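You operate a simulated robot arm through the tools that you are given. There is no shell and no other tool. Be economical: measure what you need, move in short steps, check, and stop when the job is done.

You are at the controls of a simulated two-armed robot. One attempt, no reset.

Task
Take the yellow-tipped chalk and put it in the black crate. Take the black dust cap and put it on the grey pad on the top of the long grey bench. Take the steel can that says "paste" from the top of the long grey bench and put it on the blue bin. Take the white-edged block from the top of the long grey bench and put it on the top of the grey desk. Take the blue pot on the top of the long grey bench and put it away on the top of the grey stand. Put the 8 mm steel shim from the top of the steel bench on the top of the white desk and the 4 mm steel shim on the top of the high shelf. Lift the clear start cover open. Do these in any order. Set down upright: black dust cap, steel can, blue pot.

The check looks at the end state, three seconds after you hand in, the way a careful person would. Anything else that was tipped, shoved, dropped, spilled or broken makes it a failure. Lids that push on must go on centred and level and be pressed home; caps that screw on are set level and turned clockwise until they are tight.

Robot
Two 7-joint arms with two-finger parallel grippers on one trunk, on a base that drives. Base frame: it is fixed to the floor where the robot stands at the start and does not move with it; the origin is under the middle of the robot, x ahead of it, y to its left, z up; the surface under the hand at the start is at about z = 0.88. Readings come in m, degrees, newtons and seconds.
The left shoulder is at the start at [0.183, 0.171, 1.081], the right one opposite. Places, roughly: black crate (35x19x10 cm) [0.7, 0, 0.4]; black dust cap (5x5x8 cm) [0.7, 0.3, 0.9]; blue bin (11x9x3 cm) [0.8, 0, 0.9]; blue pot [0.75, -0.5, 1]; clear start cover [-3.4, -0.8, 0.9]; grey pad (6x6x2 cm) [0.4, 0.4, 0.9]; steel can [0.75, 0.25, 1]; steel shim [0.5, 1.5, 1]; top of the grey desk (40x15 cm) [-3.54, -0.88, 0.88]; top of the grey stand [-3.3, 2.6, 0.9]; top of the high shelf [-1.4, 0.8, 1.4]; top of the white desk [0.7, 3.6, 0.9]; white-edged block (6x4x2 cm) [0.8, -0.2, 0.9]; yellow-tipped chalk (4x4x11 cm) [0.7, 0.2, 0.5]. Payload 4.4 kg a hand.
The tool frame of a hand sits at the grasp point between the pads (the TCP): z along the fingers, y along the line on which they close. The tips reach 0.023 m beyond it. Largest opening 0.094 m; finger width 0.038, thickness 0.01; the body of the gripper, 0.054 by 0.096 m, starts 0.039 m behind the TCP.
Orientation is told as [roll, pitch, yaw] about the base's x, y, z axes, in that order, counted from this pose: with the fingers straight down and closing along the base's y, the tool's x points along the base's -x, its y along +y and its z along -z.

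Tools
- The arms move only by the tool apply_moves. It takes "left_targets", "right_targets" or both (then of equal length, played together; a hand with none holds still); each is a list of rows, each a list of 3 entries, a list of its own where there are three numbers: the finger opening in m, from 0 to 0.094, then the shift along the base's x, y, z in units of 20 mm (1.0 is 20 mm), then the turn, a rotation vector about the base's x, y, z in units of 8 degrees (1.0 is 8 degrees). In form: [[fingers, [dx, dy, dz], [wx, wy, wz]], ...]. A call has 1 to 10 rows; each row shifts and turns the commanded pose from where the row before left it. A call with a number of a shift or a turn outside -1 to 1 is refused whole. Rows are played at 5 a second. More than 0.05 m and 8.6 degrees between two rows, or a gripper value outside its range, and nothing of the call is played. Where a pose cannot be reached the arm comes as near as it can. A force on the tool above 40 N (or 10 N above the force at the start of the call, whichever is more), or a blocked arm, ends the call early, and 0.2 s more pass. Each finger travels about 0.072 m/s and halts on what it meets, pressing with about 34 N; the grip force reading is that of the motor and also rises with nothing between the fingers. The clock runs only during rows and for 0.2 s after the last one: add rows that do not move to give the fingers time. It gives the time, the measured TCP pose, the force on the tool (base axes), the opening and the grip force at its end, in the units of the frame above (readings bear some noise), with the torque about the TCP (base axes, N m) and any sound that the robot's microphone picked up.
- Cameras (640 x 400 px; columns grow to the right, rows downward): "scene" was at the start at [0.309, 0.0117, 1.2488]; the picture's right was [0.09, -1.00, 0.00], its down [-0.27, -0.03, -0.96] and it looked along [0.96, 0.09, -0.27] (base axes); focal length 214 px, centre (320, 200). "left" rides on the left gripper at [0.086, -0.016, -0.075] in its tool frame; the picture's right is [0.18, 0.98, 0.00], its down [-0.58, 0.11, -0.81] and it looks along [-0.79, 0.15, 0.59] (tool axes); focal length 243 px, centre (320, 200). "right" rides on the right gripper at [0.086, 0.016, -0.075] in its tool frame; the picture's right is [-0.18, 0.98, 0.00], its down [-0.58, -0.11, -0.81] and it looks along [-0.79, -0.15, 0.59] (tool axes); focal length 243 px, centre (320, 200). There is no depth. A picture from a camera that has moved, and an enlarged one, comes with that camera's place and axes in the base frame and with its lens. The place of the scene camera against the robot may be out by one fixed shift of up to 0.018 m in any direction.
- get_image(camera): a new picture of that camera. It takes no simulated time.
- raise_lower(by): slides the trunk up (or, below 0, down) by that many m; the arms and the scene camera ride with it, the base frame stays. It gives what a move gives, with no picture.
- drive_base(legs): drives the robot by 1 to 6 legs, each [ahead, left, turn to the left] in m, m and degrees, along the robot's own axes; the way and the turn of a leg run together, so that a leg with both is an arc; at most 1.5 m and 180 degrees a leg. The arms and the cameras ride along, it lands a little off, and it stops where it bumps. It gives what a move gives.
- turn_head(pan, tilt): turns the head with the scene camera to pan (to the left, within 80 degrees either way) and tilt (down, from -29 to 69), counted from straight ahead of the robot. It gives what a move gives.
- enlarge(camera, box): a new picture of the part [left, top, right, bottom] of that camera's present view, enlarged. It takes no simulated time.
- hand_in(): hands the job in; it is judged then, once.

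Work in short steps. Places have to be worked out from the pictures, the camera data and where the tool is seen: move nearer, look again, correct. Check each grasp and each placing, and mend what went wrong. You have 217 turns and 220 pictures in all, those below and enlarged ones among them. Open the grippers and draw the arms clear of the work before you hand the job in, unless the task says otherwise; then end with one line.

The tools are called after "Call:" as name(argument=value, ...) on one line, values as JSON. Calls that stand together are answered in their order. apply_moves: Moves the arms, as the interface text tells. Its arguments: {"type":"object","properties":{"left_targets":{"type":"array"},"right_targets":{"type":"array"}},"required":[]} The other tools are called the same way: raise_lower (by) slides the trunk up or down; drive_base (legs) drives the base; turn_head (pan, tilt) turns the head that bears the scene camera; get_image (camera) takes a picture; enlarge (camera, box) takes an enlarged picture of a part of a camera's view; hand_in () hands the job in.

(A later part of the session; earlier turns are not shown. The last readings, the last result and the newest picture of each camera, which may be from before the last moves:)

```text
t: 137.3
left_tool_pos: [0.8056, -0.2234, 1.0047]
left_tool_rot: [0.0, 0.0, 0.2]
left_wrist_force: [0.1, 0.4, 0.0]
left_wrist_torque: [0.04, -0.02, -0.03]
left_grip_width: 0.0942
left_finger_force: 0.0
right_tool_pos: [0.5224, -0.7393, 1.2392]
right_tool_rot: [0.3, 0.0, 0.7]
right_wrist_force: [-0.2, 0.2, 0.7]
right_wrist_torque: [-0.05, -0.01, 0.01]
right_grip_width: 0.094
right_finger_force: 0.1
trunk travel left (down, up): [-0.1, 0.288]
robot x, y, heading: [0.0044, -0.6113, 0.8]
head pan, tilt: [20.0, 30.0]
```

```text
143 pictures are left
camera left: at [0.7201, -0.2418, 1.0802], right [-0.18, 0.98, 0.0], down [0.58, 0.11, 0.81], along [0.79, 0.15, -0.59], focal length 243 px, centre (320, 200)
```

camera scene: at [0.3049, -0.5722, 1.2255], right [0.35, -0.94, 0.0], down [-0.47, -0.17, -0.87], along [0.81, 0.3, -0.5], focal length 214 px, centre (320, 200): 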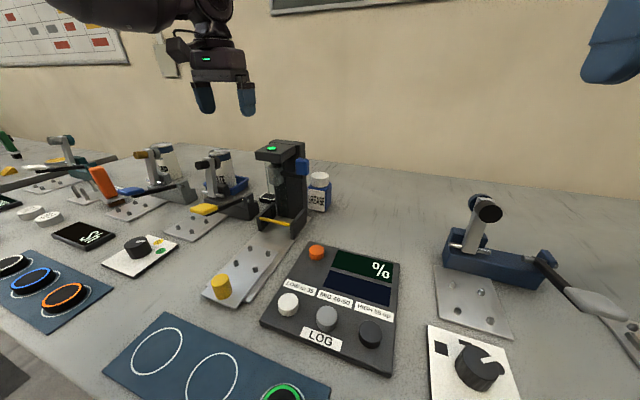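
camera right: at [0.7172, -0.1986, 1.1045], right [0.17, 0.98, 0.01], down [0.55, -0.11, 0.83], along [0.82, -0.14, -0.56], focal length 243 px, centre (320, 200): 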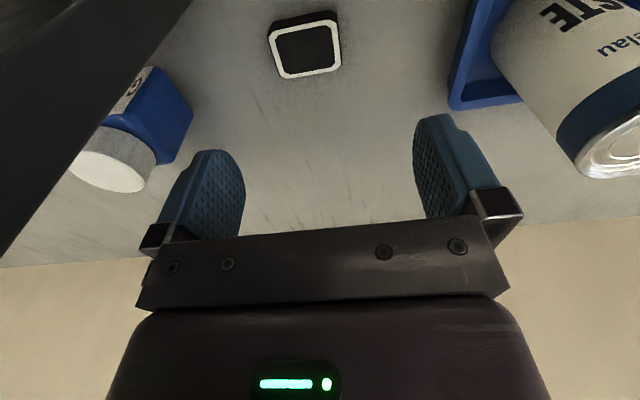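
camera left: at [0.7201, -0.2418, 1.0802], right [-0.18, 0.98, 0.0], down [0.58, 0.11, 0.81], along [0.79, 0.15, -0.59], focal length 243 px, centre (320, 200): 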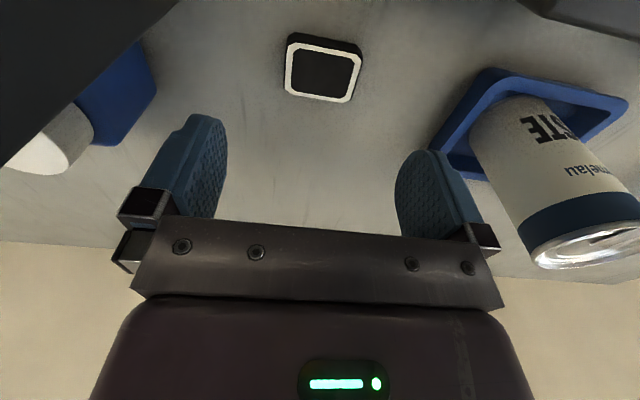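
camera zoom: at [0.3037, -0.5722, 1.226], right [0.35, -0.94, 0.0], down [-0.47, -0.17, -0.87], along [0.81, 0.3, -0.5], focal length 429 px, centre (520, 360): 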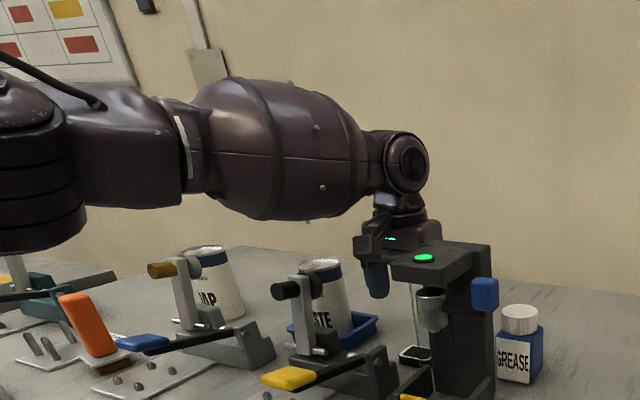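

Clearance will be tight (~1.5 cm), so I raise the trunk 3 cm to lift the elbow, then go down further and check.

Call:
raise_lower(by=0.03)

Call:
apply_moves(left_targets=[[0.094, [0, 0, -0.8], [0, 0, 0]], [0.094, [0, 0, -0.8], [0, 0, 0]], [0.094, [0, 0, -0.8], [0, 0, 0]], [0.094, [0, 0, -0.8], [0, 0, 0]], [0.094, [0, 0, -0.6], [0, 0, 0]], [0.094, [0, 0, 0], [0, 0, 0]]])

Call:
enlarge(camera="scene", box=[80, 20, 360, 220])

```text
t: 138.1
left_tool_pos: [0.7942, -0.2232, 1.0886]
left_tool_rot: [0.0, -5.1, 0.3]
left_wrist_force: [1.1, 0.2, -2.2]
left_wrist_torque: [-0.01, 0.06, -0.01]
left_grip_width: 0.0941
left_finger_force: 0.2
right_tool_pos: [0.5279, -0.7386, 1.2655]
right_tool_rot: [0.1, 0.4, 0.6]
right_wrist_force: [0.7, -0.3, -1.8]
right_wrist_torque: [-0.04, 0.06, 0.02]
right_grip_width: 0.0941
right_finger_force: 0.1
trunk travel left (down, up): [-0.13, 0.258]
robot x, y, heading: [0.0039, -0.6075, 0.4]
head pan, tilt: [20.0, 30.0]
```

```text
t: 139.5
left_tool_pos: [0.7901, -0.2243, 1.02]
left_tool_rot: [0.0, -5.4, 0.2]
left_wrist_force: [0.1, -0.2, 0.8]
left_wrist_torque: [-0.01, 0.01, 0.0]
left_grip_width: 0.0941
left_finger_force: 0.1
right_tool_pos: [0.5229, -0.7401, 1.2682]
right_tool_rot: [0.3, 0.0, 0.7]
right_wrist_force: [1.4, 0.0, 0.1]
right_wrist_torque: [-0.03, -0.02, 0.05]
right_grip_width: 0.094
right_finger_force: 0.1
trunk travel left (down, up): [-0.13, 0.258]
robot x, y, heading: [0.0012, -0.6084, 0.5]
head pan, tilt: [20.0, 30.0]
```

```text
2.00 times, centred on (220, 120) of scene
camera zoom: at [0.2732, -0.5724, 1.2633], right [0.35, -0.94, 0.0], down [-0.47, -0.17, -0.87], along [0.81, 0.3, -0.5], focal length 429 px, centre (520, 360)
```

zoom: 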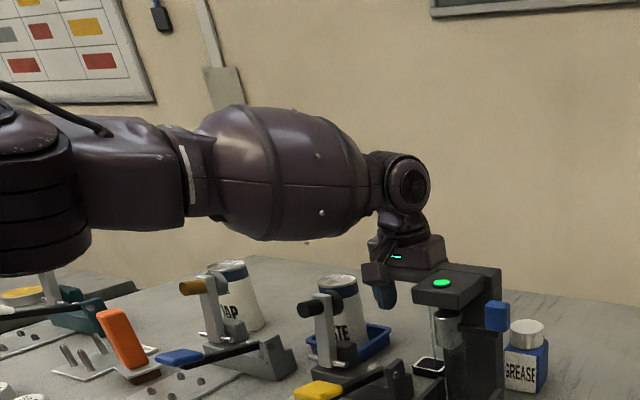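

Raising only costs reach. I go back up, lower the trunk 3 cm, shift the base 8 cm right so the forearm swings into the gap, and come back over the block.

Call:
apply_moves(left_targets=[[0.094, [0, 0, 0.8], [0, 0.3, 0]], [0.094, [0, 0, 1], [0, 0.37, 0]], [0.094, [-0.5, 0, 1], [0, 0, 0]], [0.094, [-1, 0.3, 1], [0, 0, 0]], [0.094, [-1, 0.7, 1], [0, 0, 0]], [0.094, [-1, 1, 1], [0, 0, 0]], [0.094, [-1, 1, 1], [0, 0, 0]], [0.094, [0, 1, 0.5], [0, 0, 0]], [0.094, [0, 0, 0], [0, 0, 0]]])

Call:
raise_lower(by=-0.03)

Call:
drive_base(legs=[[0, -0.08, -0.5]])

Call:
get_image(camera="left")

```text
t: 141.5
left_tool_pos: [0.6978, -0.1411, 1.1369]
left_tool_rot: [0.0, -4.1, 0.3]
left_wrist_force: [0.3, -0.2, 0.0]
left_wrist_torque: [0.02, 0.0, -0.01]
left_grip_width: 0.094
left_finger_force: 0.1
left hand out of reach, approached as far as the arm can: row 1, 2
right_tool_pos: [0.5224, -0.7404, 1.2687]
right_tool_rot: [0.3, 0.1, 0.5]
right_wrist_force: [-0.5, 0.1, 0.5]
right_wrist_torque: [0.01, -0.01, 0.01]
right_grip_width: 0.094
right_finger_force: 0.1
trunk travel left (down, up): [-0.13, 0.258]
robot x, y, heading: [0.0042, -0.6064, 0.5]
head pan, tilt: [20.0, 30.0]
```

```text
t: 142.2
left_tool_pos: [0.6963, -0.1403, 1.1128]
left_tool_rot: [-0.1, -4.5, 0.3]
left_wrist_force: [-1.5, -1.1, 1.6]
left_wrist_torque: [0.01, -0.05, -0.02]
left_grip_width: 0.0941
left_finger_force: 0.1
right_tool_pos: [0.5198, -0.7405, 1.242]
right_tool_rot: [0.5, -0.3, 0.7]
right_wrist_force: [-0.9, -0.6, 0.7]
right_wrist_torque: [0.0, -0.03, 0.0]
right_grip_width: 0.0942
right_finger_force: 0.2
trunk travel left (down, up): [-0.1, 0.288]
robot x, y, heading: [0.0045, -0.6103, 0.4]
head pan, tilt: [20.0, 30.0]
```

```text
t: 143.6
left_tool_pos: [0.7033, -0.2253, 1.1058]
left_tool_rot: [0.0, -4.1, -0.3]
left_wrist_force: [-0.6, 0.7, -0.2]
left_wrist_torque: [0.02, 0.0, -0.03]
left_grip_width: 0.0937
left_finger_force: 0.0
right_tool_pos: [0.5221, -0.8241, 1.2388]
right_tool_rot: [0.3, 0.2, 0.0]
right_wrist_force: [-0.3, 0.3, -0.1]
right_wrist_torque: [0.02, 0.01, 0.03]
right_grip_width: 0.0941
right_finger_force: 0.1
trunk travel left (down, up): [-0.1, 0.288]
robot x, y, heading: [0.0061, -0.6842, -0.1]
head pan, tilt: [20.0, 30.0]
```

```text
141 pictures are left
camera left: at [0.6111, -0.2419, 1.1762], right [-0.18, 0.98, -0.01], down [0.52, 0.11, 0.85], along [0.83, 0.14, -0.53], focal length 243 px, centre (320, 200)
```

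left: 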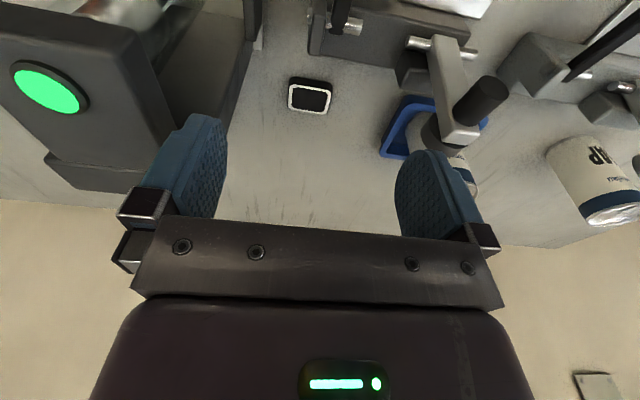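

I raise 4 cm clear of the press head, level the pitch, then advance over the block.

Call:
apply_moves(left_targets=[[0.094, [0, 0.1, 0.8], [0, 0, 0]], [0.094, [0, 0, 0.8], [0, 0.25, 0]], [0.094, [0.5, 0, 0], [0, 0.26, 0]], [0.094, [0.9, 0, 0], [0, 0, 0]], [0.094, [0.9, 0, -0.5], [0, 0, 0]], [0.094, [0.9, 0, -0.6], [0, 0, 0]], [0.094, [0.9, 0, -0.8], [0, 0, 0]], [0.094, [0.8, 0, -1], [0, 0, 0]], [0.094, [0.3, 0, -1], [0, 0, 0]], [0.094, [0, 0, -1], [0, 0, 0]]])

Call:
get_image(camera="left")

Call:
enlarge(camera="scene", box=[60, 20, 340, 220])

```text
t: 145.8
left_tool_pos: [0.8066, -0.2236, 1.0391]
left_tool_rot: [-0.1, 0.0, -0.4]
left_wrist_force: [0.2, 0.0, 0.5]
left_wrist_torque: [-0.02, 0.01, 0.04]
left_grip_width: 0.0943
left_finger_force: 0.0
right_tool_pos: [0.5227, -0.8232, 1.2378]
right_tool_rot: [0.3, 0.0, 0.1]
right_wrist_force: [-0.9, 0.2, 0.3]
right_wrist_torque: [0.02, -0.01, -0.02]
right_grip_width: 0.0941
right_finger_force: 0.1
trunk travel left (down, up): [-0.1, 0.288]
robot x, y, heading: [0.0014, -0.688, -0.0]
head pan, tilt: [20.0, 30.0]
```

```text
140 pictures are left
camera left: at [0.7204, -0.2405, 1.1155], right [-0.18, 0.98, 0.0], down [0.58, 0.11, 0.81], along [0.79, 0.14, -0.59], focal length 243 px, centre (320, 200)
```

left: 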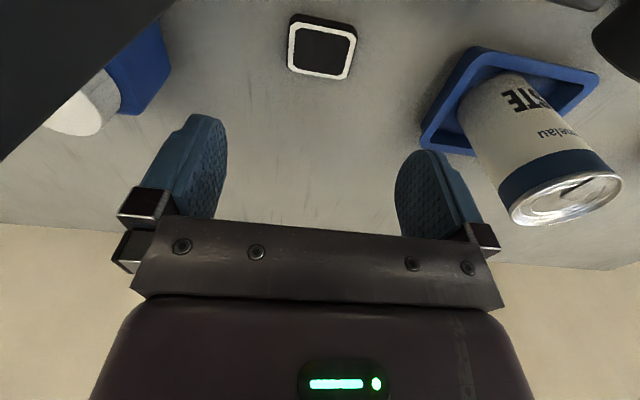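

```text
2.00 times, centred on (200, 120) of scene
camera zoom: at [0.3049, -0.654, 1.2257], right [0.34, -0.94, 0.0], down [-0.47, -0.17, -0.87], along [0.81, 0.3, -0.5], focal length 429 px, centre (560, 360)
```

zoom: 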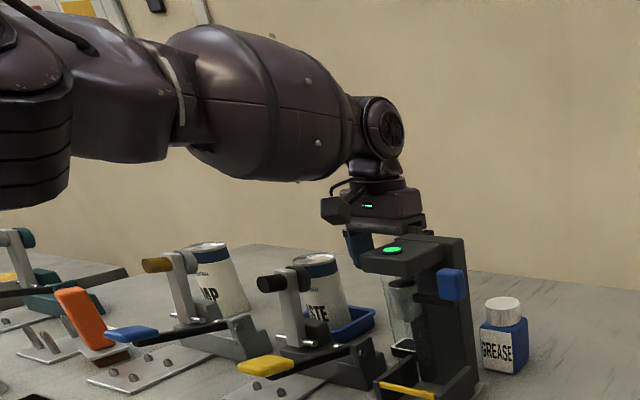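

Better clearance now. Descend to z≈0.96 and check again.

Call:
apply_moves(left_targets=[[0.094, [0, 0, -0.8], [0, 0, 0]], [0.094, [0, 0, -0.8], [0, 0, 0]], [0.094, [0, 0, -0.8], [0, 0, 0]], [0.094, [0, 0, -0.8], [0, 0, 0]], [0.094, [0, 0, -0.6], [0, 0, 0]], [0.094, [0, 0, 0], [0, 0, 0]]])

Call:
get_image(camera="left")

Call:
enlarge(camera="scene", box=[60, 20, 340, 220])

```text
t: 147.2
left_tool_pos: [0.8078, -0.2226, 0.9645]
left_tool_rot: [0.0, 0.0, -0.4]
left_wrist_force: [-0.4, -0.1, -0.2]
left_wrist_torque: [-0.02, 0.04, 0.0]
left_grip_width: 0.094
left_finger_force: 0.0
right_tool_pos: [0.5217, -0.8237, 1.2395]
right_tool_rot: [0.3, 0.0, 0.1]
right_wrist_force: [0.4, -0.3, 0.7]
right_wrist_torque: [0.0, 0.01, 0.03]
right_grip_width: 0.0942
right_finger_force: 0.1
trunk travel left (down, up): [-0.1, 0.288]
robot x, y, heading: [0.0057, -0.6844, 0.1]
head pan, tilt: [20.0, 30.0]
```

```text
138 pictures are left
camera left: at [0.721, -0.2392, 1.0412], right [-0.18, 0.98, 0.0], down [0.58, 0.11, 0.81], along [0.79, 0.14, -0.59], focal length 243 px, centre (320, 200)
```

left: 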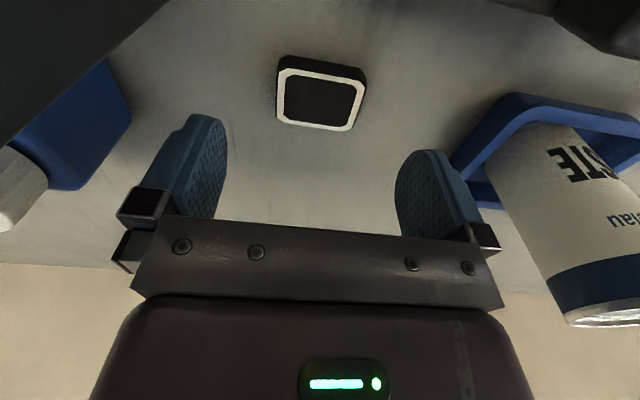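

```text
2.00 times, centred on (200, 120) of scene
camera zoom: at [0.3044, -0.6542, 1.226], right [0.34, -0.94, 0.0], down [-0.47, -0.17, -0.87], along [0.81, 0.3, -0.5], focal length 429 px, centre (560, 360)
```

zoom: 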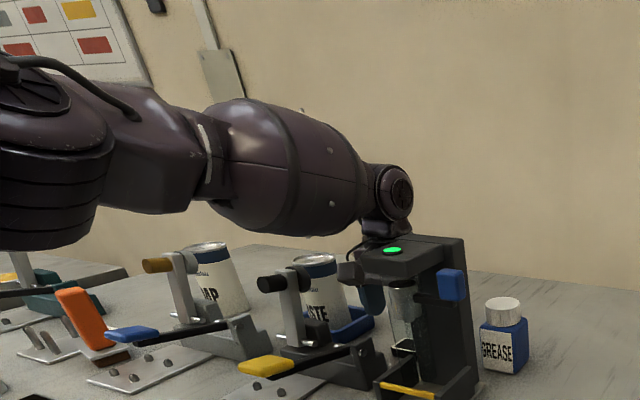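

Still about 1.5 cm margin predicted. I go down in small rows to 0.915, stopping if anything is touched.

Call:
apply_moves(left_targets=[[0.094, [0, -0.05, -0.5], [0, 0, 0]], [0.094, [0, 0, -0.5], [0, 0, 0]], [0.094, [0, 0, -0.5], [0, 0, 0]], [0.094, [0, 0, -0.5], [0, 0, 0]], [0.094, [0, 0, 0], [0, 0, 0]]])

Call:
enlarge(camera="scene", box=[60, 20, 340, 220])

```text
t: 148.4
left_tool_pos: [0.8064, -0.2256, 0.9255]
left_tool_rot: [0.1, -0.1, -0.3]
left_wrist_force: [-0.1, 0.4, -1.0]
left_wrist_torque: [0.0, -0.01, 0.0]
left_grip_width: 0.0943
left_finger_force: 0.0
right_tool_pos: [0.5216, -0.8245, 1.2381]
right_tool_rot: [0.4, 0.0, 0.1]
right_wrist_force: [-0.9, 0.1, 0.8]
right_wrist_torque: [-0.01, 0.0, 0.01]
right_grip_width: 0.094
right_finger_force: 0.2
trunk travel left (down, up): [-0.1, 0.288]
robot x, y, heading: [0.0014, -0.6903, -0.1]
head pan, tilt: [20.0, 30.0]
```

```text
2.00 times, centred on (200, 120) of scene
camera zoom: at [0.3044, -0.6542, 1.226], right [0.34, -0.94, 0.0], down [-0.47, -0.17, -0.87], along [0.81, 0.3, -0.5], focal length 429 px, centre (560, 360)
```

zoom: 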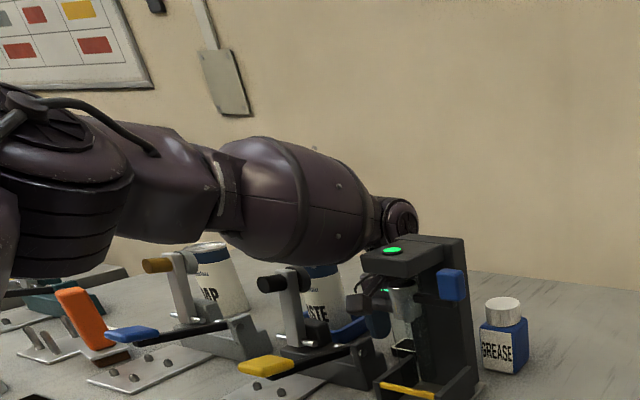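

Almost there; 1.2 cm more.

Call:
apply_moves(left_targets=[[0.094, [0, 0, -0.2], [0, 0, 0]], [0.094, [0, 0, -0.2], [0, 0, 0]], [0.094, [0, 0, -0.2], [0, 0, 0]], [0.094, [0, 0, 0], [0, 0, 0]]])

Call:
get_image(camera="left")

Call:
enlarge(camera="scene", box=[130, 100, 270, 200])

```text
t: 149.4
left_tool_pos: [0.8071, -0.2245, 0.9127]
left_tool_rot: [0.0, -0.1, -0.3]
left_wrist_force: [0.1, 0.1, 1.0]
left_wrist_torque: [-0.01, 0.01, -0.01]
left_grip_width: 0.094
left_finger_force: 0.0
right_tool_pos: [0.5217, -0.8237, 1.2391]
right_tool_rot: [0.4, 0.0, 0.1]
right_wrist_force: [0.6, -0.2, 0.3]
right_wrist_torque: [-0.04, 0.03, 0.0]
right_grip_width: 0.0941
right_finger_force: 0.0
trunk travel left (down, up): [-0.1, 0.288]
robot x, y, heading: [0.0049, -0.6915, 0.0]
head pan, tilt: [20.0, 30.0]
```

```text
135 pictures are left
camera left: at [0.7205, -0.2407, 0.9888], right [-0.18, 0.98, 0.0], down [0.58, 0.11, 0.81], along [0.79, 0.14, -0.59], focal length 243 px, centre (320, 200)
```

left: 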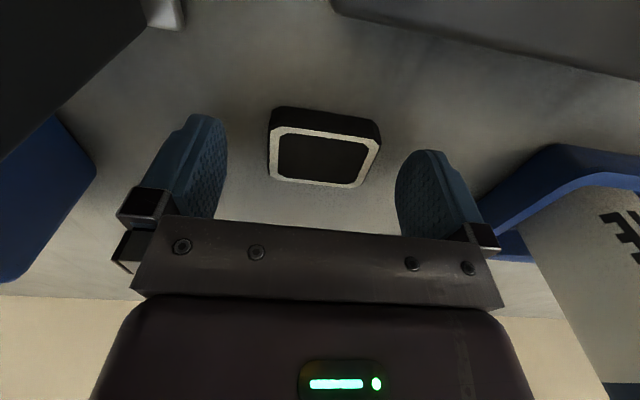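

```text
4.00 times, centred on (200, 150) of scene
camera zoom: at [0.3046, -0.6542, 1.2259], right [0.34, -0.94, 0.0], down [-0.47, -0.17, -0.87], along [0.81, 0.3, -0.5], focal length 858 px, centre (800, 400)
```

zoom: 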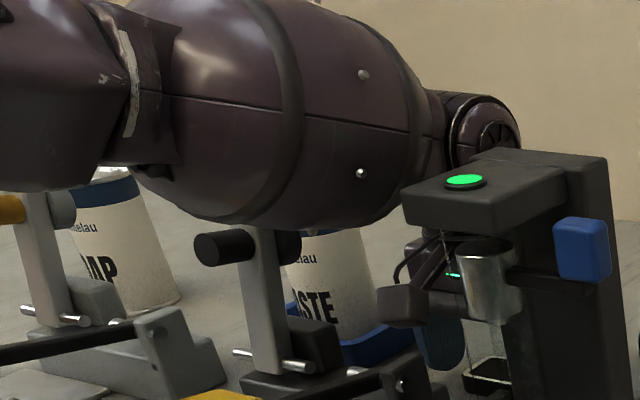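

No contact felt. I close on the block.

Call:
apply_moves(left_targets=[[0.075, [0, 0, 0], [0, 0, 0]], [0.06, [0, 0, 0], [0, 0, 0]], [0.04, [0, 0, 0], [0, 0, 0]], [0.0, [0, 0, 0], [0, 0, 0]], [0.0, [0, 0, 0], [0, 0, 0]], [0.0, [0, 0, 0.2], [0, 0, 0]], [0.0, [0, 0, 0.3], [0, 0, 0]], [0.0, [0, 0, 0.3], [0, 0, 0]], [0.0, [0, 0, 0], [0, 0, 0]]])

Call:
get_image(camera="left")

```text
t: 151.4
left_tool_pos: [0.8064, -0.2245, 0.9293]
left_tool_rot: [0.0, 0.0, -0.3]
left_wrist_force: [-0.2, -0.6, -0.5]
left_wrist_torque: [0.01, 0.01, 0.0]
left_grip_width: 0.055
left_finger_force: 34.4
right_tool_pos: [0.5223, -0.8241, 1.237]
right_tool_rot: [0.3, 0.1, 0.1]
right_wrist_force: [0.0, 0.6, 0.1]
right_wrist_torque: [-0.04, 0.0, -0.01]
right_grip_width: 0.0942
right_finger_force: 0.0
trunk travel left (down, up): [-0.1, 0.288]
robot x, y, heading: [0.0033, -0.6863, 0.1]
head pan, tilt: [20.0, 30.0]
```

```text
133 pictures are left
camera left: at [0.7201, -0.241, 1.0037], right [-0.18, 0.98, 0.0], down [0.58, 0.11, 0.81], along [0.79, 0.14, -0.59], focal length 243 px, centre (320, 200)
```

left: 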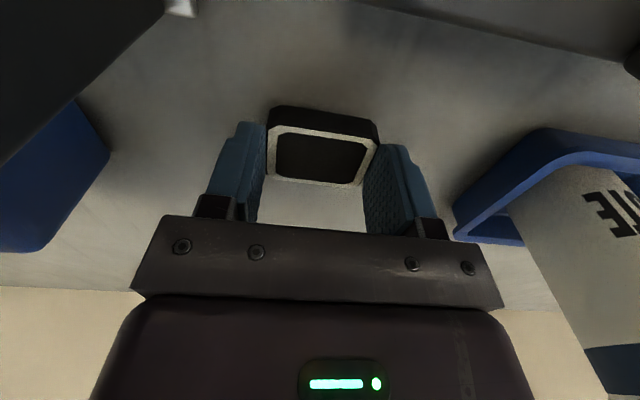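

Block is held. Lift straight up.

Call:
apply_moves(left_targets=[[0.0, [0, 0, 0.5], [0, 0, 0]], [0.0, [0, 0, 0.7], [0, 0, 0]], [0.0, [0, 0, 0.8], [0, 0, 0]], [0.0, [0, 0, 0.8], [0, 0, 0]], [0.0, [0, 0, 0.8], [0, 0, 0]], [0.0, [0, 0, 0.8], [0, 0, 0]], [0.0, [0, 0, 0.8], [0, 0, 0]], [0.0, [-0.2, 0, 0.8], [0, 0, 0]], [0.0, [-0.4, 0, 0.8], [0, 0, 0]], [0.0, [-0.5, 0, 0.8], [0, 0, 0]]])

Call:
apply_moves(left_targets=[[0.0, [-0.6, 0.2, 0.8], [0, 0, 0]], [0.0, [-0.8, 0.2, 0.8], [0, 0, 0]], [0.0, [-0.8, 0.2, 0.6], [0, 0, 0]], [0.0, [-0.8, 0, 0.6], [0, 0, 0]], [0.0, [-0.8, 0, 0.6], [0, 0, 0]], [0.0, [-0.8, 0, 0.6], [0, 0, 0]], [0.0, [-0.8, 0, 0.3], [0, 0, 0]], [0.0, [-0.8, 0, 0], [0, 0, 0]], [0.0, [-0.8, 0, 0], [0, 0, 0]], [0.0, [-0.8, 0, 0], [0, 0, 0]]])

Call:
get_image(camera="left")

Call:
get_image(camera="scene")

```text
t: 153.6
left_tool_pos: [0.7848, -0.2234, 1.0809]
left_tool_rot: [0.0, -0.2, -0.2]
left_wrist_force: [0.2, 0.3, -0.3]
left_wrist_torque: [-0.01, -0.03, 0.0]
left_grip_width: 0.0549
left_finger_force: 33.3
right_tool_pos: [0.5206, -0.823, 1.2384]
right_tool_rot: [0.3, 0.1, 0.1]
right_wrist_force: [-0.3, 0.4, -0.4]
right_wrist_torque: [-0.03, 0.0, 0.02]
right_grip_width: 0.0941
right_finger_force: 0.1
trunk travel left (down, up): [-0.1, 0.288]
robot x, y, heading: [0.0006, -0.6903, 0.1]
head pan, tilt: [20.0, 30.0]
```

```text
t: 155.8
left_tool_pos: [0.628, -0.2111, 1.1662]
left_tool_rot: [0.0, 0.0, -0.3]
left_wrist_force: [0.2, -0.8, -0.8]
left_wrist_torque: [0.02, -0.01, 0.0]
left_grip_width: 0.0549
left_finger_force: 33.3
right_tool_pos: [0.5216, -0.8229, 1.2398]
right_tool_rot: [0.3, 0.0, 0.1]
right_wrist_force: [0.6, -0.6, -0.4]
right_wrist_torque: [-0.01, 0.01, 0.0]
right_grip_width: 0.0938
right_finger_force: 0.0
trunk travel left (down, up): [-0.1, 0.288]
robot x, y, heading: [0.0034, -0.687, 0.1]
head pan, tilt: [20.0, 30.0]
```

```text
132 pictures are left
camera left: at [0.5414, -0.2285, 1.2419], right [-0.18, 0.98, 0.0], down [0.58, 0.11, 0.81], along [0.79, 0.14, -0.59], focal length 243 px, centre (320, 200)
```

left: 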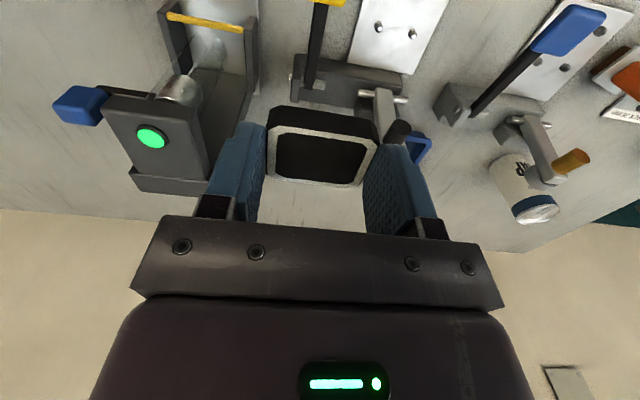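

```text
131 pictures are left
camera scene: at [0.3044, -0.6538, 1.2259], right [0.34, -0.94, 0.0], down [-0.47, -0.17, -0.87], along [0.81, 0.3, -0.5], focal length 214 px, centre (320, 200)
```

scene: 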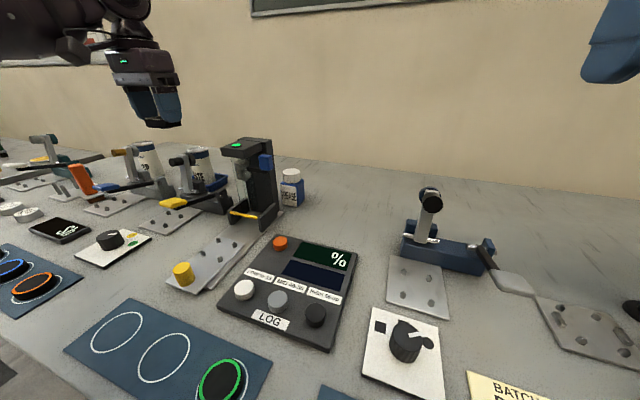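

Next the pot (GREASE) at about (0.843, −0.38), top z≈0.975, behind the press, with the press lever at (0.69, −0.40, 1.06). I use the right hand, yawed so its camera is on the free right side. First drive left 0.39 m and yaw the hand.

Call:
drive_base(legs=[[0, 0.37, 0]])

Call:
apply_moves(right_targets=[[0.094, [0, 0, 0], [0, 0, 1]], [0.094, [0, 0, 0], [0, 0, 1]], [0.094, [0, 0, 0], [0, 0, 1]], [0.094, [0, 0, 0], [0, 0, 1]], [0.094, [0, 0, 0], [0, 0, 1]], [0.094, [0, 0, 0], [0, 0, 1]], [0.094, [0, 0, 0], [0, 0, 1]], [0.094, [0, 0, 0], [0, 0, 1]], [0.094, [0, 0, 0], [0, 0, 1]], [0.094, [0, 0, 0], [0, 0, 1]]])

Call:
turn_head(pan=-20, tilt=30)

Call:
get_image(camera="scene")

Call:
get_image(camera="right")

```text
t: 159.5
left_tool_pos: [0.6293, 0.1521, 1.1657]
left_tool_rot: [0.0, 0.0, -0.2]
left_wrist_force: [0.3, 0.3, 0.0]
left_wrist_torque: [0.01, -0.02, -0.01]
left_grip_width: 0.0548
left_finger_force: 34.2
right_tool_pos: [0.5227, -0.4592, 1.2387]
right_tool_rot: [0.3, 0.1, 0.1]
right_wrist_force: [0.2, 1.2, 0.2]
right_wrist_torque: [0.0, -0.02, -0.04]
right_grip_width: 0.0941
right_finger_force: 0.1
trunk travel left (down, up): [-0.1, 0.288]
robot x, y, heading: [0.0021, -0.322, -0.2]
head pan, tilt: [20.0, 30.0]
```

```text
t: 161.7
left_tool_pos: [0.6291, 0.1517, 1.1659]
left_tool_rot: [0.1, 0.0, -0.3]
left_wrist_force: [0.6, 0.9, -0.5]
left_wrist_torque: [0.01, 0.02, -0.02]
left_grip_width: 0.0547
left_finger_force: 33.9
right_tool_pos: [0.5223, -0.4597, 1.2381]
right_tool_rot: [0.2, 0.1, 80.3]
right_wrist_force: [-0.1, 0.0, 0.2]
right_wrist_torque: [-0.02, 0.0, -0.02]
right_grip_width: 0.0935
right_finger_force: 0.0
trunk travel left (down, up): [-0.1, 0.288]
robot x, y, heading: [0.0061, -0.3254, 0.0]
head pan, tilt: [20.0, 30.0]
```

```text
t: 162.8
left_tool_pos: [0.628, 0.1519, 1.1663]
left_tool_rot: [0.0, -0.1, -0.3]
left_wrist_force: [-0.1, 0.7, -0.1]
left_wrist_torque: [-0.03, -0.04, 0.01]
left_grip_width: 0.0548
left_finger_force: 34.0
right_tool_pos: [0.5221, -0.46, 1.2381]
right_tool_rot: [0.2, 0.1, 80.1]
right_wrist_force: [0.8, -0.4, 0.5]
right_wrist_torque: [0.01, -0.02, 0.0]
right_grip_width: 0.0941
right_finger_force: 0.0
trunk travel left (down, up): [-0.1, 0.288]
robot x, y, heading: [0.0032, -0.3248, -0.2]
head pan, tilt: [-20.0, 30.0]
```

```text
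130 pictures are left
camera scene: at [0.305, -0.3523, 1.2258], right [-0.34, -0.94, 0.0], down [-0.47, 0.17, -0.87], along [0.81, -0.3, -0.5], focal length 214 px, centre (320, 200)
```

scene: 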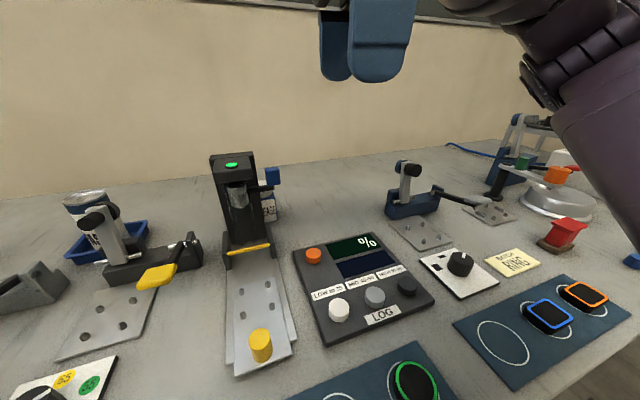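

```text
129 pictures are left
camera right: at [0.4921, -0.5442, 1.3132], right [-0.94, 0.35, 0.01], down [0.21, 0.55, 0.81], along [0.28, 0.75, -0.59], focal length 243 px, centre (320, 200)
```

right: 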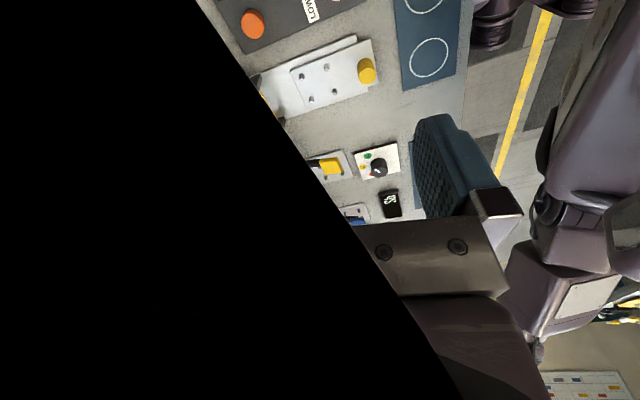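

Yaw works. I move the hand forward on the free right side of the press, keeping high.

Call:
apply_moves(right_targets=[[0.094, [1, -0.4, 0], [0, 0, 0.5]], [0.094, [1, -0.4, 0], [0, 0, 0.5]], [0.094, [1, -0.4, -0.3], [0, 0, 0.2]], [0.094, [1, -0.3, -0.5], [0, 0, 0]], [0.094, [1, 0, -0.5], [0, 0, 0]], [0.094, [1, 0, -0.5], [0, 0, 0]], [0.094, [1, 0, -0.5], [0, 0, 0]], [0.094, [1, 0, -0.5], [0, 0, 0]], [0.094, [1, 0, -0.5], [0, 0, 0]], [0.094, [1, 0, -0.5], [0, 0, 0]]])

Call:
get_image(camera="scene")

Call:
get_image(camera="right")

```text
t: 165.0
left_tool_pos: [0.6302, 0.1518, 1.1657]
left_tool_rot: [0.1, 0.0, -0.3]
left_wrist_force: [0.3, 0.0, -0.3]
left_wrist_torque: [-0.03, 0.02, -0.02]
left_grip_width: 0.0548
left_finger_force: 34.3
right_tool_pos: [0.5571, -0.3961, 1.1202]
right_tool_rot: [0.4, 0.0, 89.5]
right_wrist_force: [-0.3, -0.4, -0.1]
right_wrist_torque: [0.03, 0.0, -0.03]
right_grip_width: 0.094
right_finger_force: 0.1
right hand out of reach, approached as far as the arm can: row 1, 2, 3, 4, 5, 6, 7, 8, 9, 10
trunk travel left (down, up): [-0.1, 0.288]
robot x, y, heading: [0.0042, -0.3261, -0.1]
head pan, tilt: [-20.0, 30.0]
```

```text
128 pictures are left
camera scene: at [0.3054, -0.3522, 1.2256], right [-0.34, -0.94, 0.0], down [-0.47, 0.17, -0.87], along [0.81, -0.3, -0.5], focal length 214 px, centre (320, 200)
```

scene: 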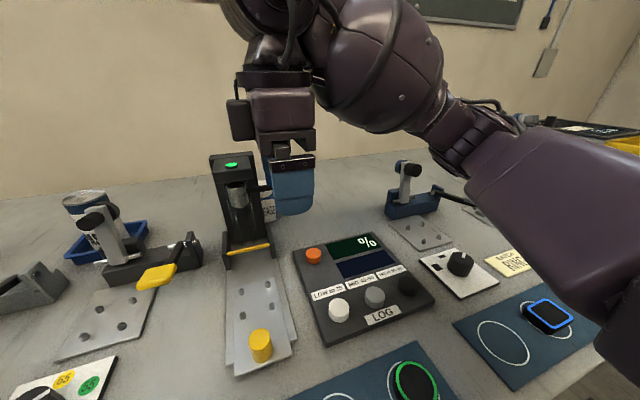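

```text
127 pictures are left
camera right: at [0.5406, -0.4835, 1.1931], right [-0.98, 0.19, 0.01], down [0.12, 0.58, 0.81], along [0.15, 0.79, -0.59], focal length 243 px, centre (320, 200)
```

right: 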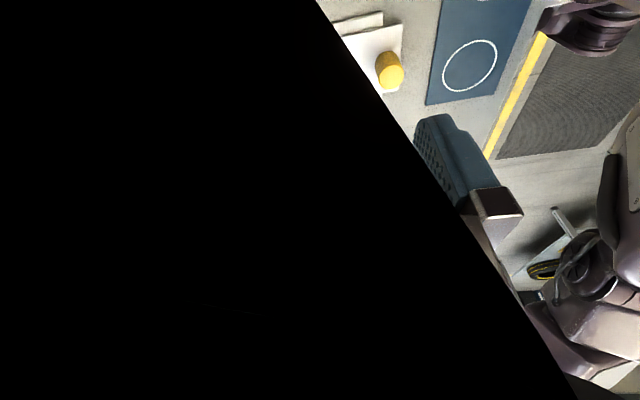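

Yaw 90° costs too much reach; about 40° should reach better, gripping the round lid. I back off, reduce the yaw, and lower the trunk to bring the shoulders forward.

Call:
apply_moves(right_targets=[[0.094, [-0.5, -0.5, 0.5], [0, 0, -1]], [0.094, [-0.5, -0.5, 0.5], [0, 0, -1]], [0.094, [0, -0.8, 0.8], [0, 0, -1]], [0.094, [0, -0.8, 0.8], [0, 0, -1]], [0.094, [0, -0.8, 0.8], [0, 0, -1]], [0.094, [0, -0.8, 0.8], [0, 0, -1]], [0.094, [0, 0, 0.5], [0, 0, 0]]])

Call:
raise_lower(by=-0.06)

Call:
drive_base(legs=[[0, 0.12, 0]])

Call:
get_image(camera="scene")

Call:
get_image(camera="right")

```text
t: 166.6
left_tool_pos: [0.6294, 0.1516, 1.1666]
left_tool_rot: [0.1, 0.0, -0.3]
left_wrist_force: [-0.6, -0.4, -0.9]
left_wrist_torque: [0.02, 0.0, 0.0]
left_grip_width: 0.0547
left_finger_force: 33.9
right_tool_pos: [0.5376, -0.478, 1.2133]
right_tool_rot: [0.3, 0.1, 41.5]
right_wrist_force: [0.1, -0.2, -0.6]
right_wrist_torque: [-0.04, 0.01, 0.01]
right_grip_width: 0.0941
right_finger_force: 0.1
trunk travel left (down, up): [-0.1, 0.288]
robot x, y, heading: [0.0078, -0.3213, -0.2]
head pan, tilt: [-20.0, 30.0]
```

```text
t: 167.6
left_tool_pos: [0.6279, 0.1494, 1.1081]
left_tool_rot: [-0.1, -0.3, -0.4]
left_wrist_force: [0.1, 0.0, -1.0]
left_wrist_torque: [-0.02, 0.0, 0.03]
left_grip_width: 0.055
left_finger_force: 34.3
right_tool_pos: [0.535, -0.4781, 1.155]
right_tool_rot: [0.2, -0.1, 41.8]
right_wrist_force: [-1.1, 1.0, 0.7]
right_wrist_torque: [-0.01, -0.04, 0.01]
right_grip_width: 0.094
right_finger_force: 0.1
trunk travel left (down, up): [-0.04, 0.348]
robot x, y, heading: [0.0031, -0.3247, 0.1]
head pan, tilt: [-20.0, 30.0]
```

```text
t: 169.3
left_tool_pos: [0.6283, 0.2708, 1.1053]
left_tool_rot: [0.1, 0.0, -0.1]
left_wrist_force: [0.5, -0.4, -0.8]
left_wrist_torque: [0.0, -0.01, 0.02]
left_grip_width: 0.0549
left_finger_force: 33.9
right_tool_pos: [0.5365, -0.3589, 1.1528]
right_tool_rot: [0.3, 0.1, 42.0]
right_wrist_force: [-0.2, -0.8, -0.5]
right_wrist_torque: [-0.01, 0.01, -0.01]
right_grip_width: 0.0938
right_finger_force: 0.2
trunk travel left (down, up): [-0.04, 0.348]
robot x, y, heading: [0.0051, -0.2064, 0.1]
head pan, tilt: [-20.0, 30.0]
```

```text
126 pictures are left
camera scene: at [0.3578, -0.2328, 1.1502], right [-0.34, -0.94, 0.0], down [-0.47, 0.17, -0.87], along [0.81, -0.3, -0.5], focal length 214 px, centre (320, 200)
```

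scene: 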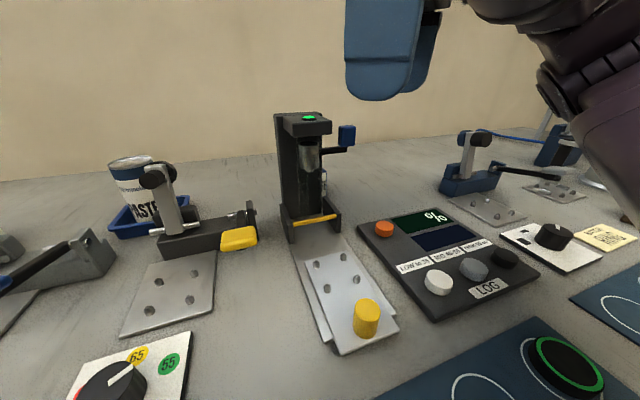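

```text
125 pictures are left
camera right: at [0.4622, -0.4064, 1.2282], right [-0.52, 0.85, 0.01], down [0.51, 0.3, 0.8], along [0.69, 0.42, -0.59], focal length 243 px, centre (320, 200)
```

right: 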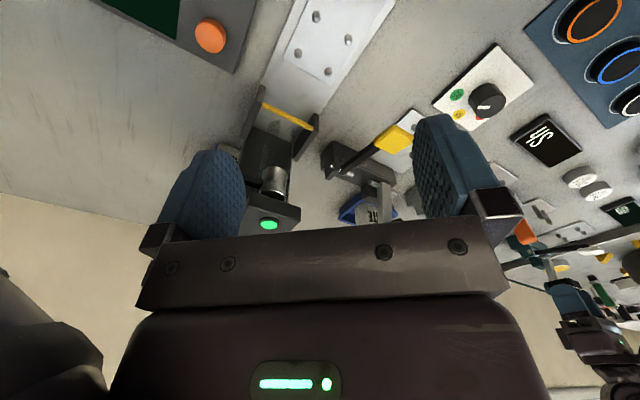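

I move forward and right past the press at z≈1.16.

Call:
apply_moves(right_targets=[[0.094, [0.5, -1, 0.2], [0, 0, 0]], [0.094, [0.7, -1, 0.2], [0, 0, 0]], [0.094, [0.8, -1, 0], [0, 0, 0]], [0.094, [1, -1, 0], [0, 0, 0]], [0.094, [1, -0.5, 0], [0, 0, 0]], [0.094, [1, -0.2, 0], [0, 0, 0]], [0.094, [1, 0, 0], [0, 0, 0]], [0.094, [1, 0, 0], [0, 0, 0]], [0.094, [1, 0, 0], [0, 0, 0]], [0.094, [1, 0, 0], [0, 0, 0]]])

Call:
get_image(camera="scene")

Call:
get_image(camera="right")

```text
t: 171.5
left_tool_pos: [0.6287, 0.2709, 1.1068]
left_tool_rot: [0.1, 0.0, 0.0]
left_wrist_force: [0.0, -0.4, -0.9]
left_wrist_torque: [0.01, 0.01, -0.02]
left_grip_width: 0.0549
left_finger_force: 33.9
right_tool_pos: [0.7162, -0.4538, 1.1625]
right_tool_rot: [0.5, 0.1, 41.8]
right_wrist_force: [-0.5, -0.4, -0.3]
right_wrist_torque: [0.0, 0.02, -0.02]
right_grip_width: 0.0941
right_finger_force: 0.1
trunk travel left (down, up): [-0.04, 0.348]
robot x, y, heading: [0.0023, -0.2036, 0.1]
head pan, tilt: [-20.0, 30.0]
```

```text
124 pictures are left
camera scene: at [0.3581, -0.233, 1.15], right [-0.34, -0.94, 0.0], down [-0.47, 0.17, -0.87], along [0.81, -0.29, -0.5], focal length 214 px, centre (320, 200)
```

scene: 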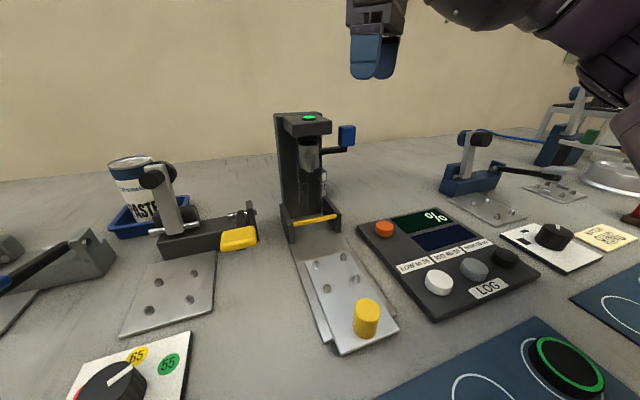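

```text
123 pictures are left
camera right: at [0.6412, -0.5, 1.237], right [-0.52, 0.85, 0.01], down [0.51, 0.3, 0.8], along [0.69, 0.42, -0.59], focal length 243 px, centre (320, 200)
```

right: 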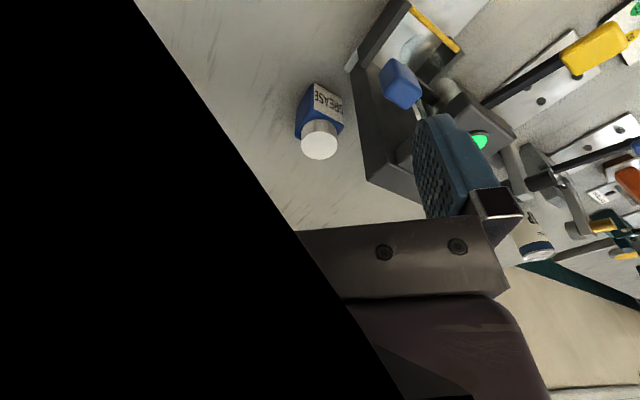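

The lid centre triangulates to (0.840, −0.378). I move over it.

Call:
apply_moves(right_targets=[[0.094, [0.8, 0.4, 0], [0, 0, 0]], [0.094, [0.9, 0.5, 0], [0, 0, 0]], [0.094, [0.9, 0.6, -0.3], [0, 0, 0]], [0.094, [0.9, 0.6, -0.5], [0, 0, 0]], [0.094, [0.9, 0.6, -0.6], [0, 0, 0]], [0.094, [0.9, 0.6, -0.8], [0, 0, 0]], [0.094, [0.9, 0.5, -0.8], [0, 0, 0]], [0.094, [0, 0, -0.8], [0, 0, 0]], [0.094, [0, 0, 0], [0, 0, 0]]])

Call:
get_image(camera="right")

Call:
enlarge(camera="scene", box=[220, 0, 500, 220])

```text
t: 173.5
left_tool_pos: [0.6273, 0.2715, 1.1063]
left_tool_rot: [0.0, -0.1, 0.0]
left_wrist_force: [-0.1, -0.1, 0.6]
left_wrist_torque: [-0.02, -0.03, 0.03]
left_grip_width: 0.0549
left_finger_force: 34.1
right_tool_pos: [0.8272, -0.37, 1.0822]
right_tool_rot: [0.3, 0.1, 41.9]
right_wrist_force: [0.2, -0.6, -0.2]
right_wrist_torque: [0.01, -0.04, 0.0]
right_grip_width: 0.0941
right_finger_force: 0.0
right hand out of reach, approached as far as the arm can: row 6, 7
trunk travel left (down, up): [-0.04, 0.348]
robot x, y, heading: [0.0039, -0.2055, 0.1]
head pan, tilt: [-20.0, 30.0]
```

```text
122 pictures are left
camera right: at [0.7533, -0.418, 1.1566], right [-0.52, 0.85, 0.01], down [0.51, 0.3, 0.81], along [0.69, 0.42, -0.59], focal length 243 px, centre (320, 200)
```

right: 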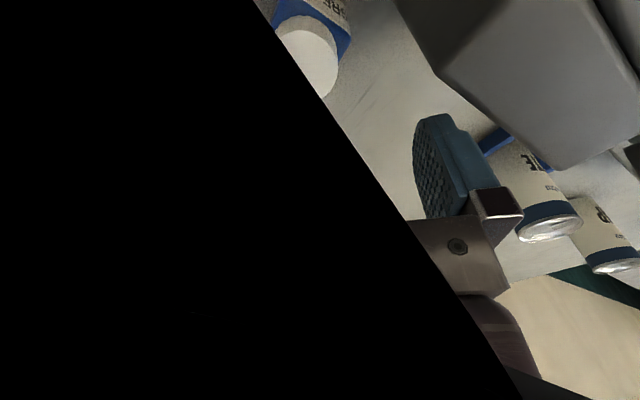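

```text
1.82 times, centred on (360, 110) of scene
camera zoom: at [0.3577, -0.233, 1.1503], right [-0.34, -0.94, 0.0], down [-0.47, 0.17, -0.87], along [0.81, -0.29, -0.5], focal length 390 px, centre (247, 364)
```

zoom: 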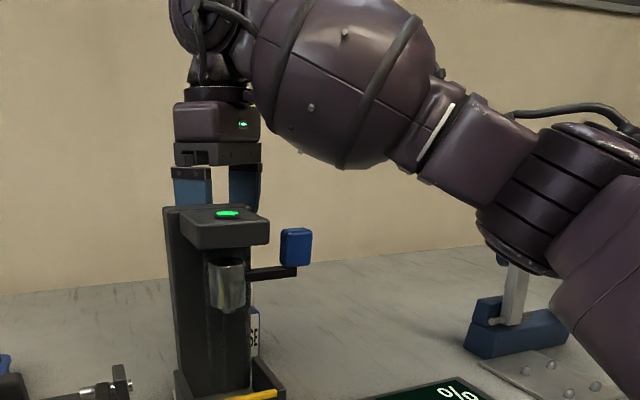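

Reached (0.827, −0.370). I descend partly (tips still above the lid) and watch the elbow near the blue clamp.

Call:
apply_moves(right_targets=[[0.094, [0, 0, -0.6], [0, 0, 0]], [0.094, [0.1, -0.1, -0.6], [0, 0, 0]], [0.094, [0.2, -0.1, -0.6], [0, 0, 0]], [0.094, [0.2, -0.1, -0.6], [0, 0, 0]], [0.094, [0.1, -0.1, -0.6], [0, 0, 0]], [0.094, [0, 0, 0], [0, 0, 0]]])

Call:
turn_head(pan=-40, tilt=30)

Call:
get_image(camera="scene")

Call:
get_image(camera="right")

```text
t: 174.9
left_tool_pos: [0.6276, 0.2717, 1.1067]
left_tool_rot: [0.0, -0.1, -0.2]
left_wrist_force: [-0.1, -0.4, 0.1]
left_wrist_torque: [-0.01, 0.02, -0.01]
left_grip_width: 0.055
left_finger_force: 34.4
right_tool_pos: [0.8341, -0.3777, 1.0328]
right_tool_rot: [0.3, -0.1, 41.9]
right_wrist_force: [0.6, -0.8, 1.1]
right_wrist_torque: [-0.04, -0.02, -0.03]
right_grip_width: 0.0942
right_finger_force: 0.1
right hand out of reach, approached as far as the arm can: row 4
trunk travel left (down, up): [-0.04, 0.348]
robot x, y, heading: [0.0046, -0.2054, 0.2]
head pan, tilt: [-20.0, 30.0]
```

```text
t: 175.7
left_tool_pos: [0.6289, 0.2723, 1.1065]
left_tool_rot: [0.0, 0.0, -0.1]
left_wrist_force: [-0.7, -0.6, 0.3]
left_wrist_torque: [0.0, 0.0, -0.05]
left_grip_width: 0.055
left_finger_force: 34.4
right_tool_pos: [0.8337, -0.3755, 1.0335]
right_tool_rot: [0.2, 0.1, 41.9]
right_wrist_force: [-0.5, -0.5, 0.9]
right_wrist_torque: [0.01, 0.02, -0.01]
right_grip_width: 0.0939
right_finger_force: 0.0
trunk travel left (down, up): [-0.04, 0.348]
robot x, y, heading: [0.0031, -0.2056, 0.3]
head pan, tilt: [-40.0, 30.0]
```

```text
120 pictures are left
camera scene: at [0.3422, -0.2603, 1.1502], right [-0.64, -0.77, 0.0], down [-0.38, 0.32, -0.87], along [0.66, -0.56, -0.5], focal length 214 px, centre (320, 200)
```

scene: 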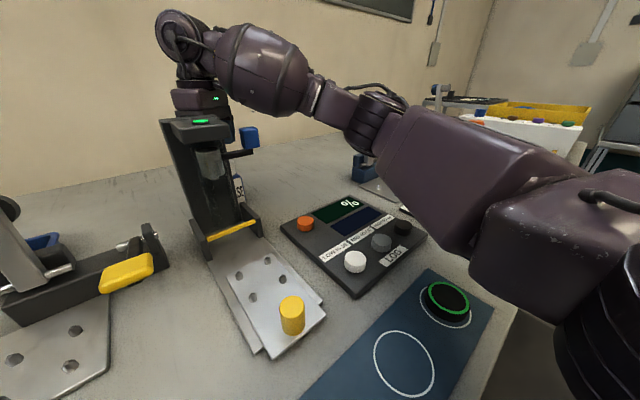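

```text
119 pictures are left
camera right: at [0.7594, -0.4246, 1.1081], right [-0.52, 0.85, 0.01], down [0.51, 0.3, 0.81], along [0.69, 0.42, -0.59], focal length 243 px, centre (320, 200)
```

right: 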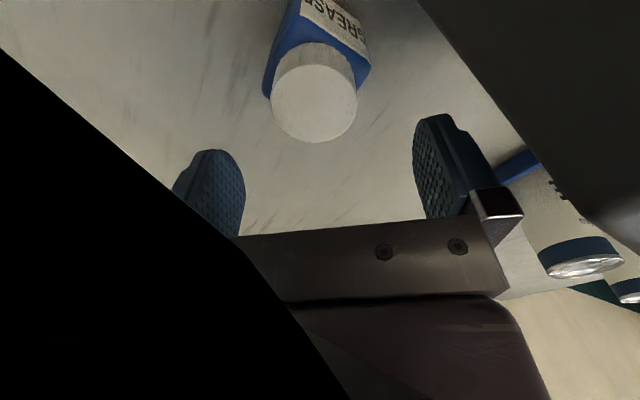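

Lid at about (0.836, −0.381); clearances look fine. I descend to z≈0.963.

Call:
apply_moves(right_targets=[[0.094, [0.1, -0.2, -0.5], [0, 0, 0]], [0.094, [0, -0.05, -0.6], [0, 0, 0]], [0.094, [0, 0, -0.6], [0, 0, 0]], [0.094, [0, 0, -0.6], [0, 0, 0]], [0.094, [0, 0, -0.6], [0, 0, 0]], [0.094, [0, 0, -0.5], [0, 0, 0]], [0.094, [0, 0, 0], [0, 0, 0]]])

Call:
get_image(camera="right")

Call:
get_image(camera="scene")

```text
t: 177.3
left_tool_pos: [0.6278, 0.2716, 1.1061]
left_tool_rot: [0.1, -0.2, -0.1]
left_wrist_force: [0.0, -0.2, -0.1]
left_wrist_torque: [0.01, 0.0, 0.0]
left_grip_width: 0.0549
left_finger_force: 33.8
right_tool_pos: [0.8351, -0.3803, 0.9753]
right_tool_rot: [0.3, 0.0, 41.9]
right_wrist_force: [-0.1, -0.7, -0.2]
right_wrist_torque: [0.05, 0.06, 0.0]
right_grip_width: 0.0941
right_finger_force: 0.1
right hand out of reach, approached as far as the arm can: row 1
trunk travel left (down, up): [-0.04, 0.348]
robot x, y, heading: [0.003, -0.2076, 0.1]
head pan, tilt: [-40.0, 30.0]
```

```text
118 pictures are left
camera right: at [0.7597, -0.4273, 1.0492], right [-0.52, 0.85, 0.01], down [0.51, 0.3, 0.81], along [0.69, 0.42, -0.59], focal length 243 px, centre (320, 200)
```

right: 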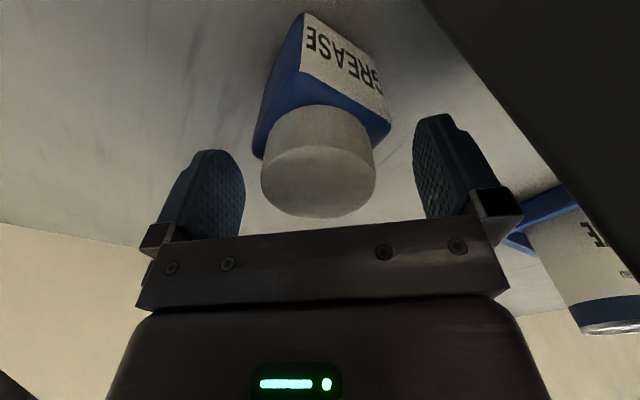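

```text
117 pictures are left
camera scene: at [0.3421, -0.2604, 1.1503], right [-0.64, -0.77, 0.0], down [-0.38, 0.32, -0.87], along [0.66, -0.56, -0.5], focal length 214 px, centre (320, 200)
```

scene: 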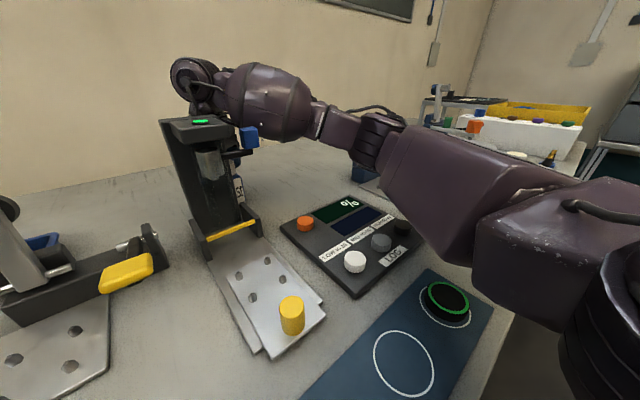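

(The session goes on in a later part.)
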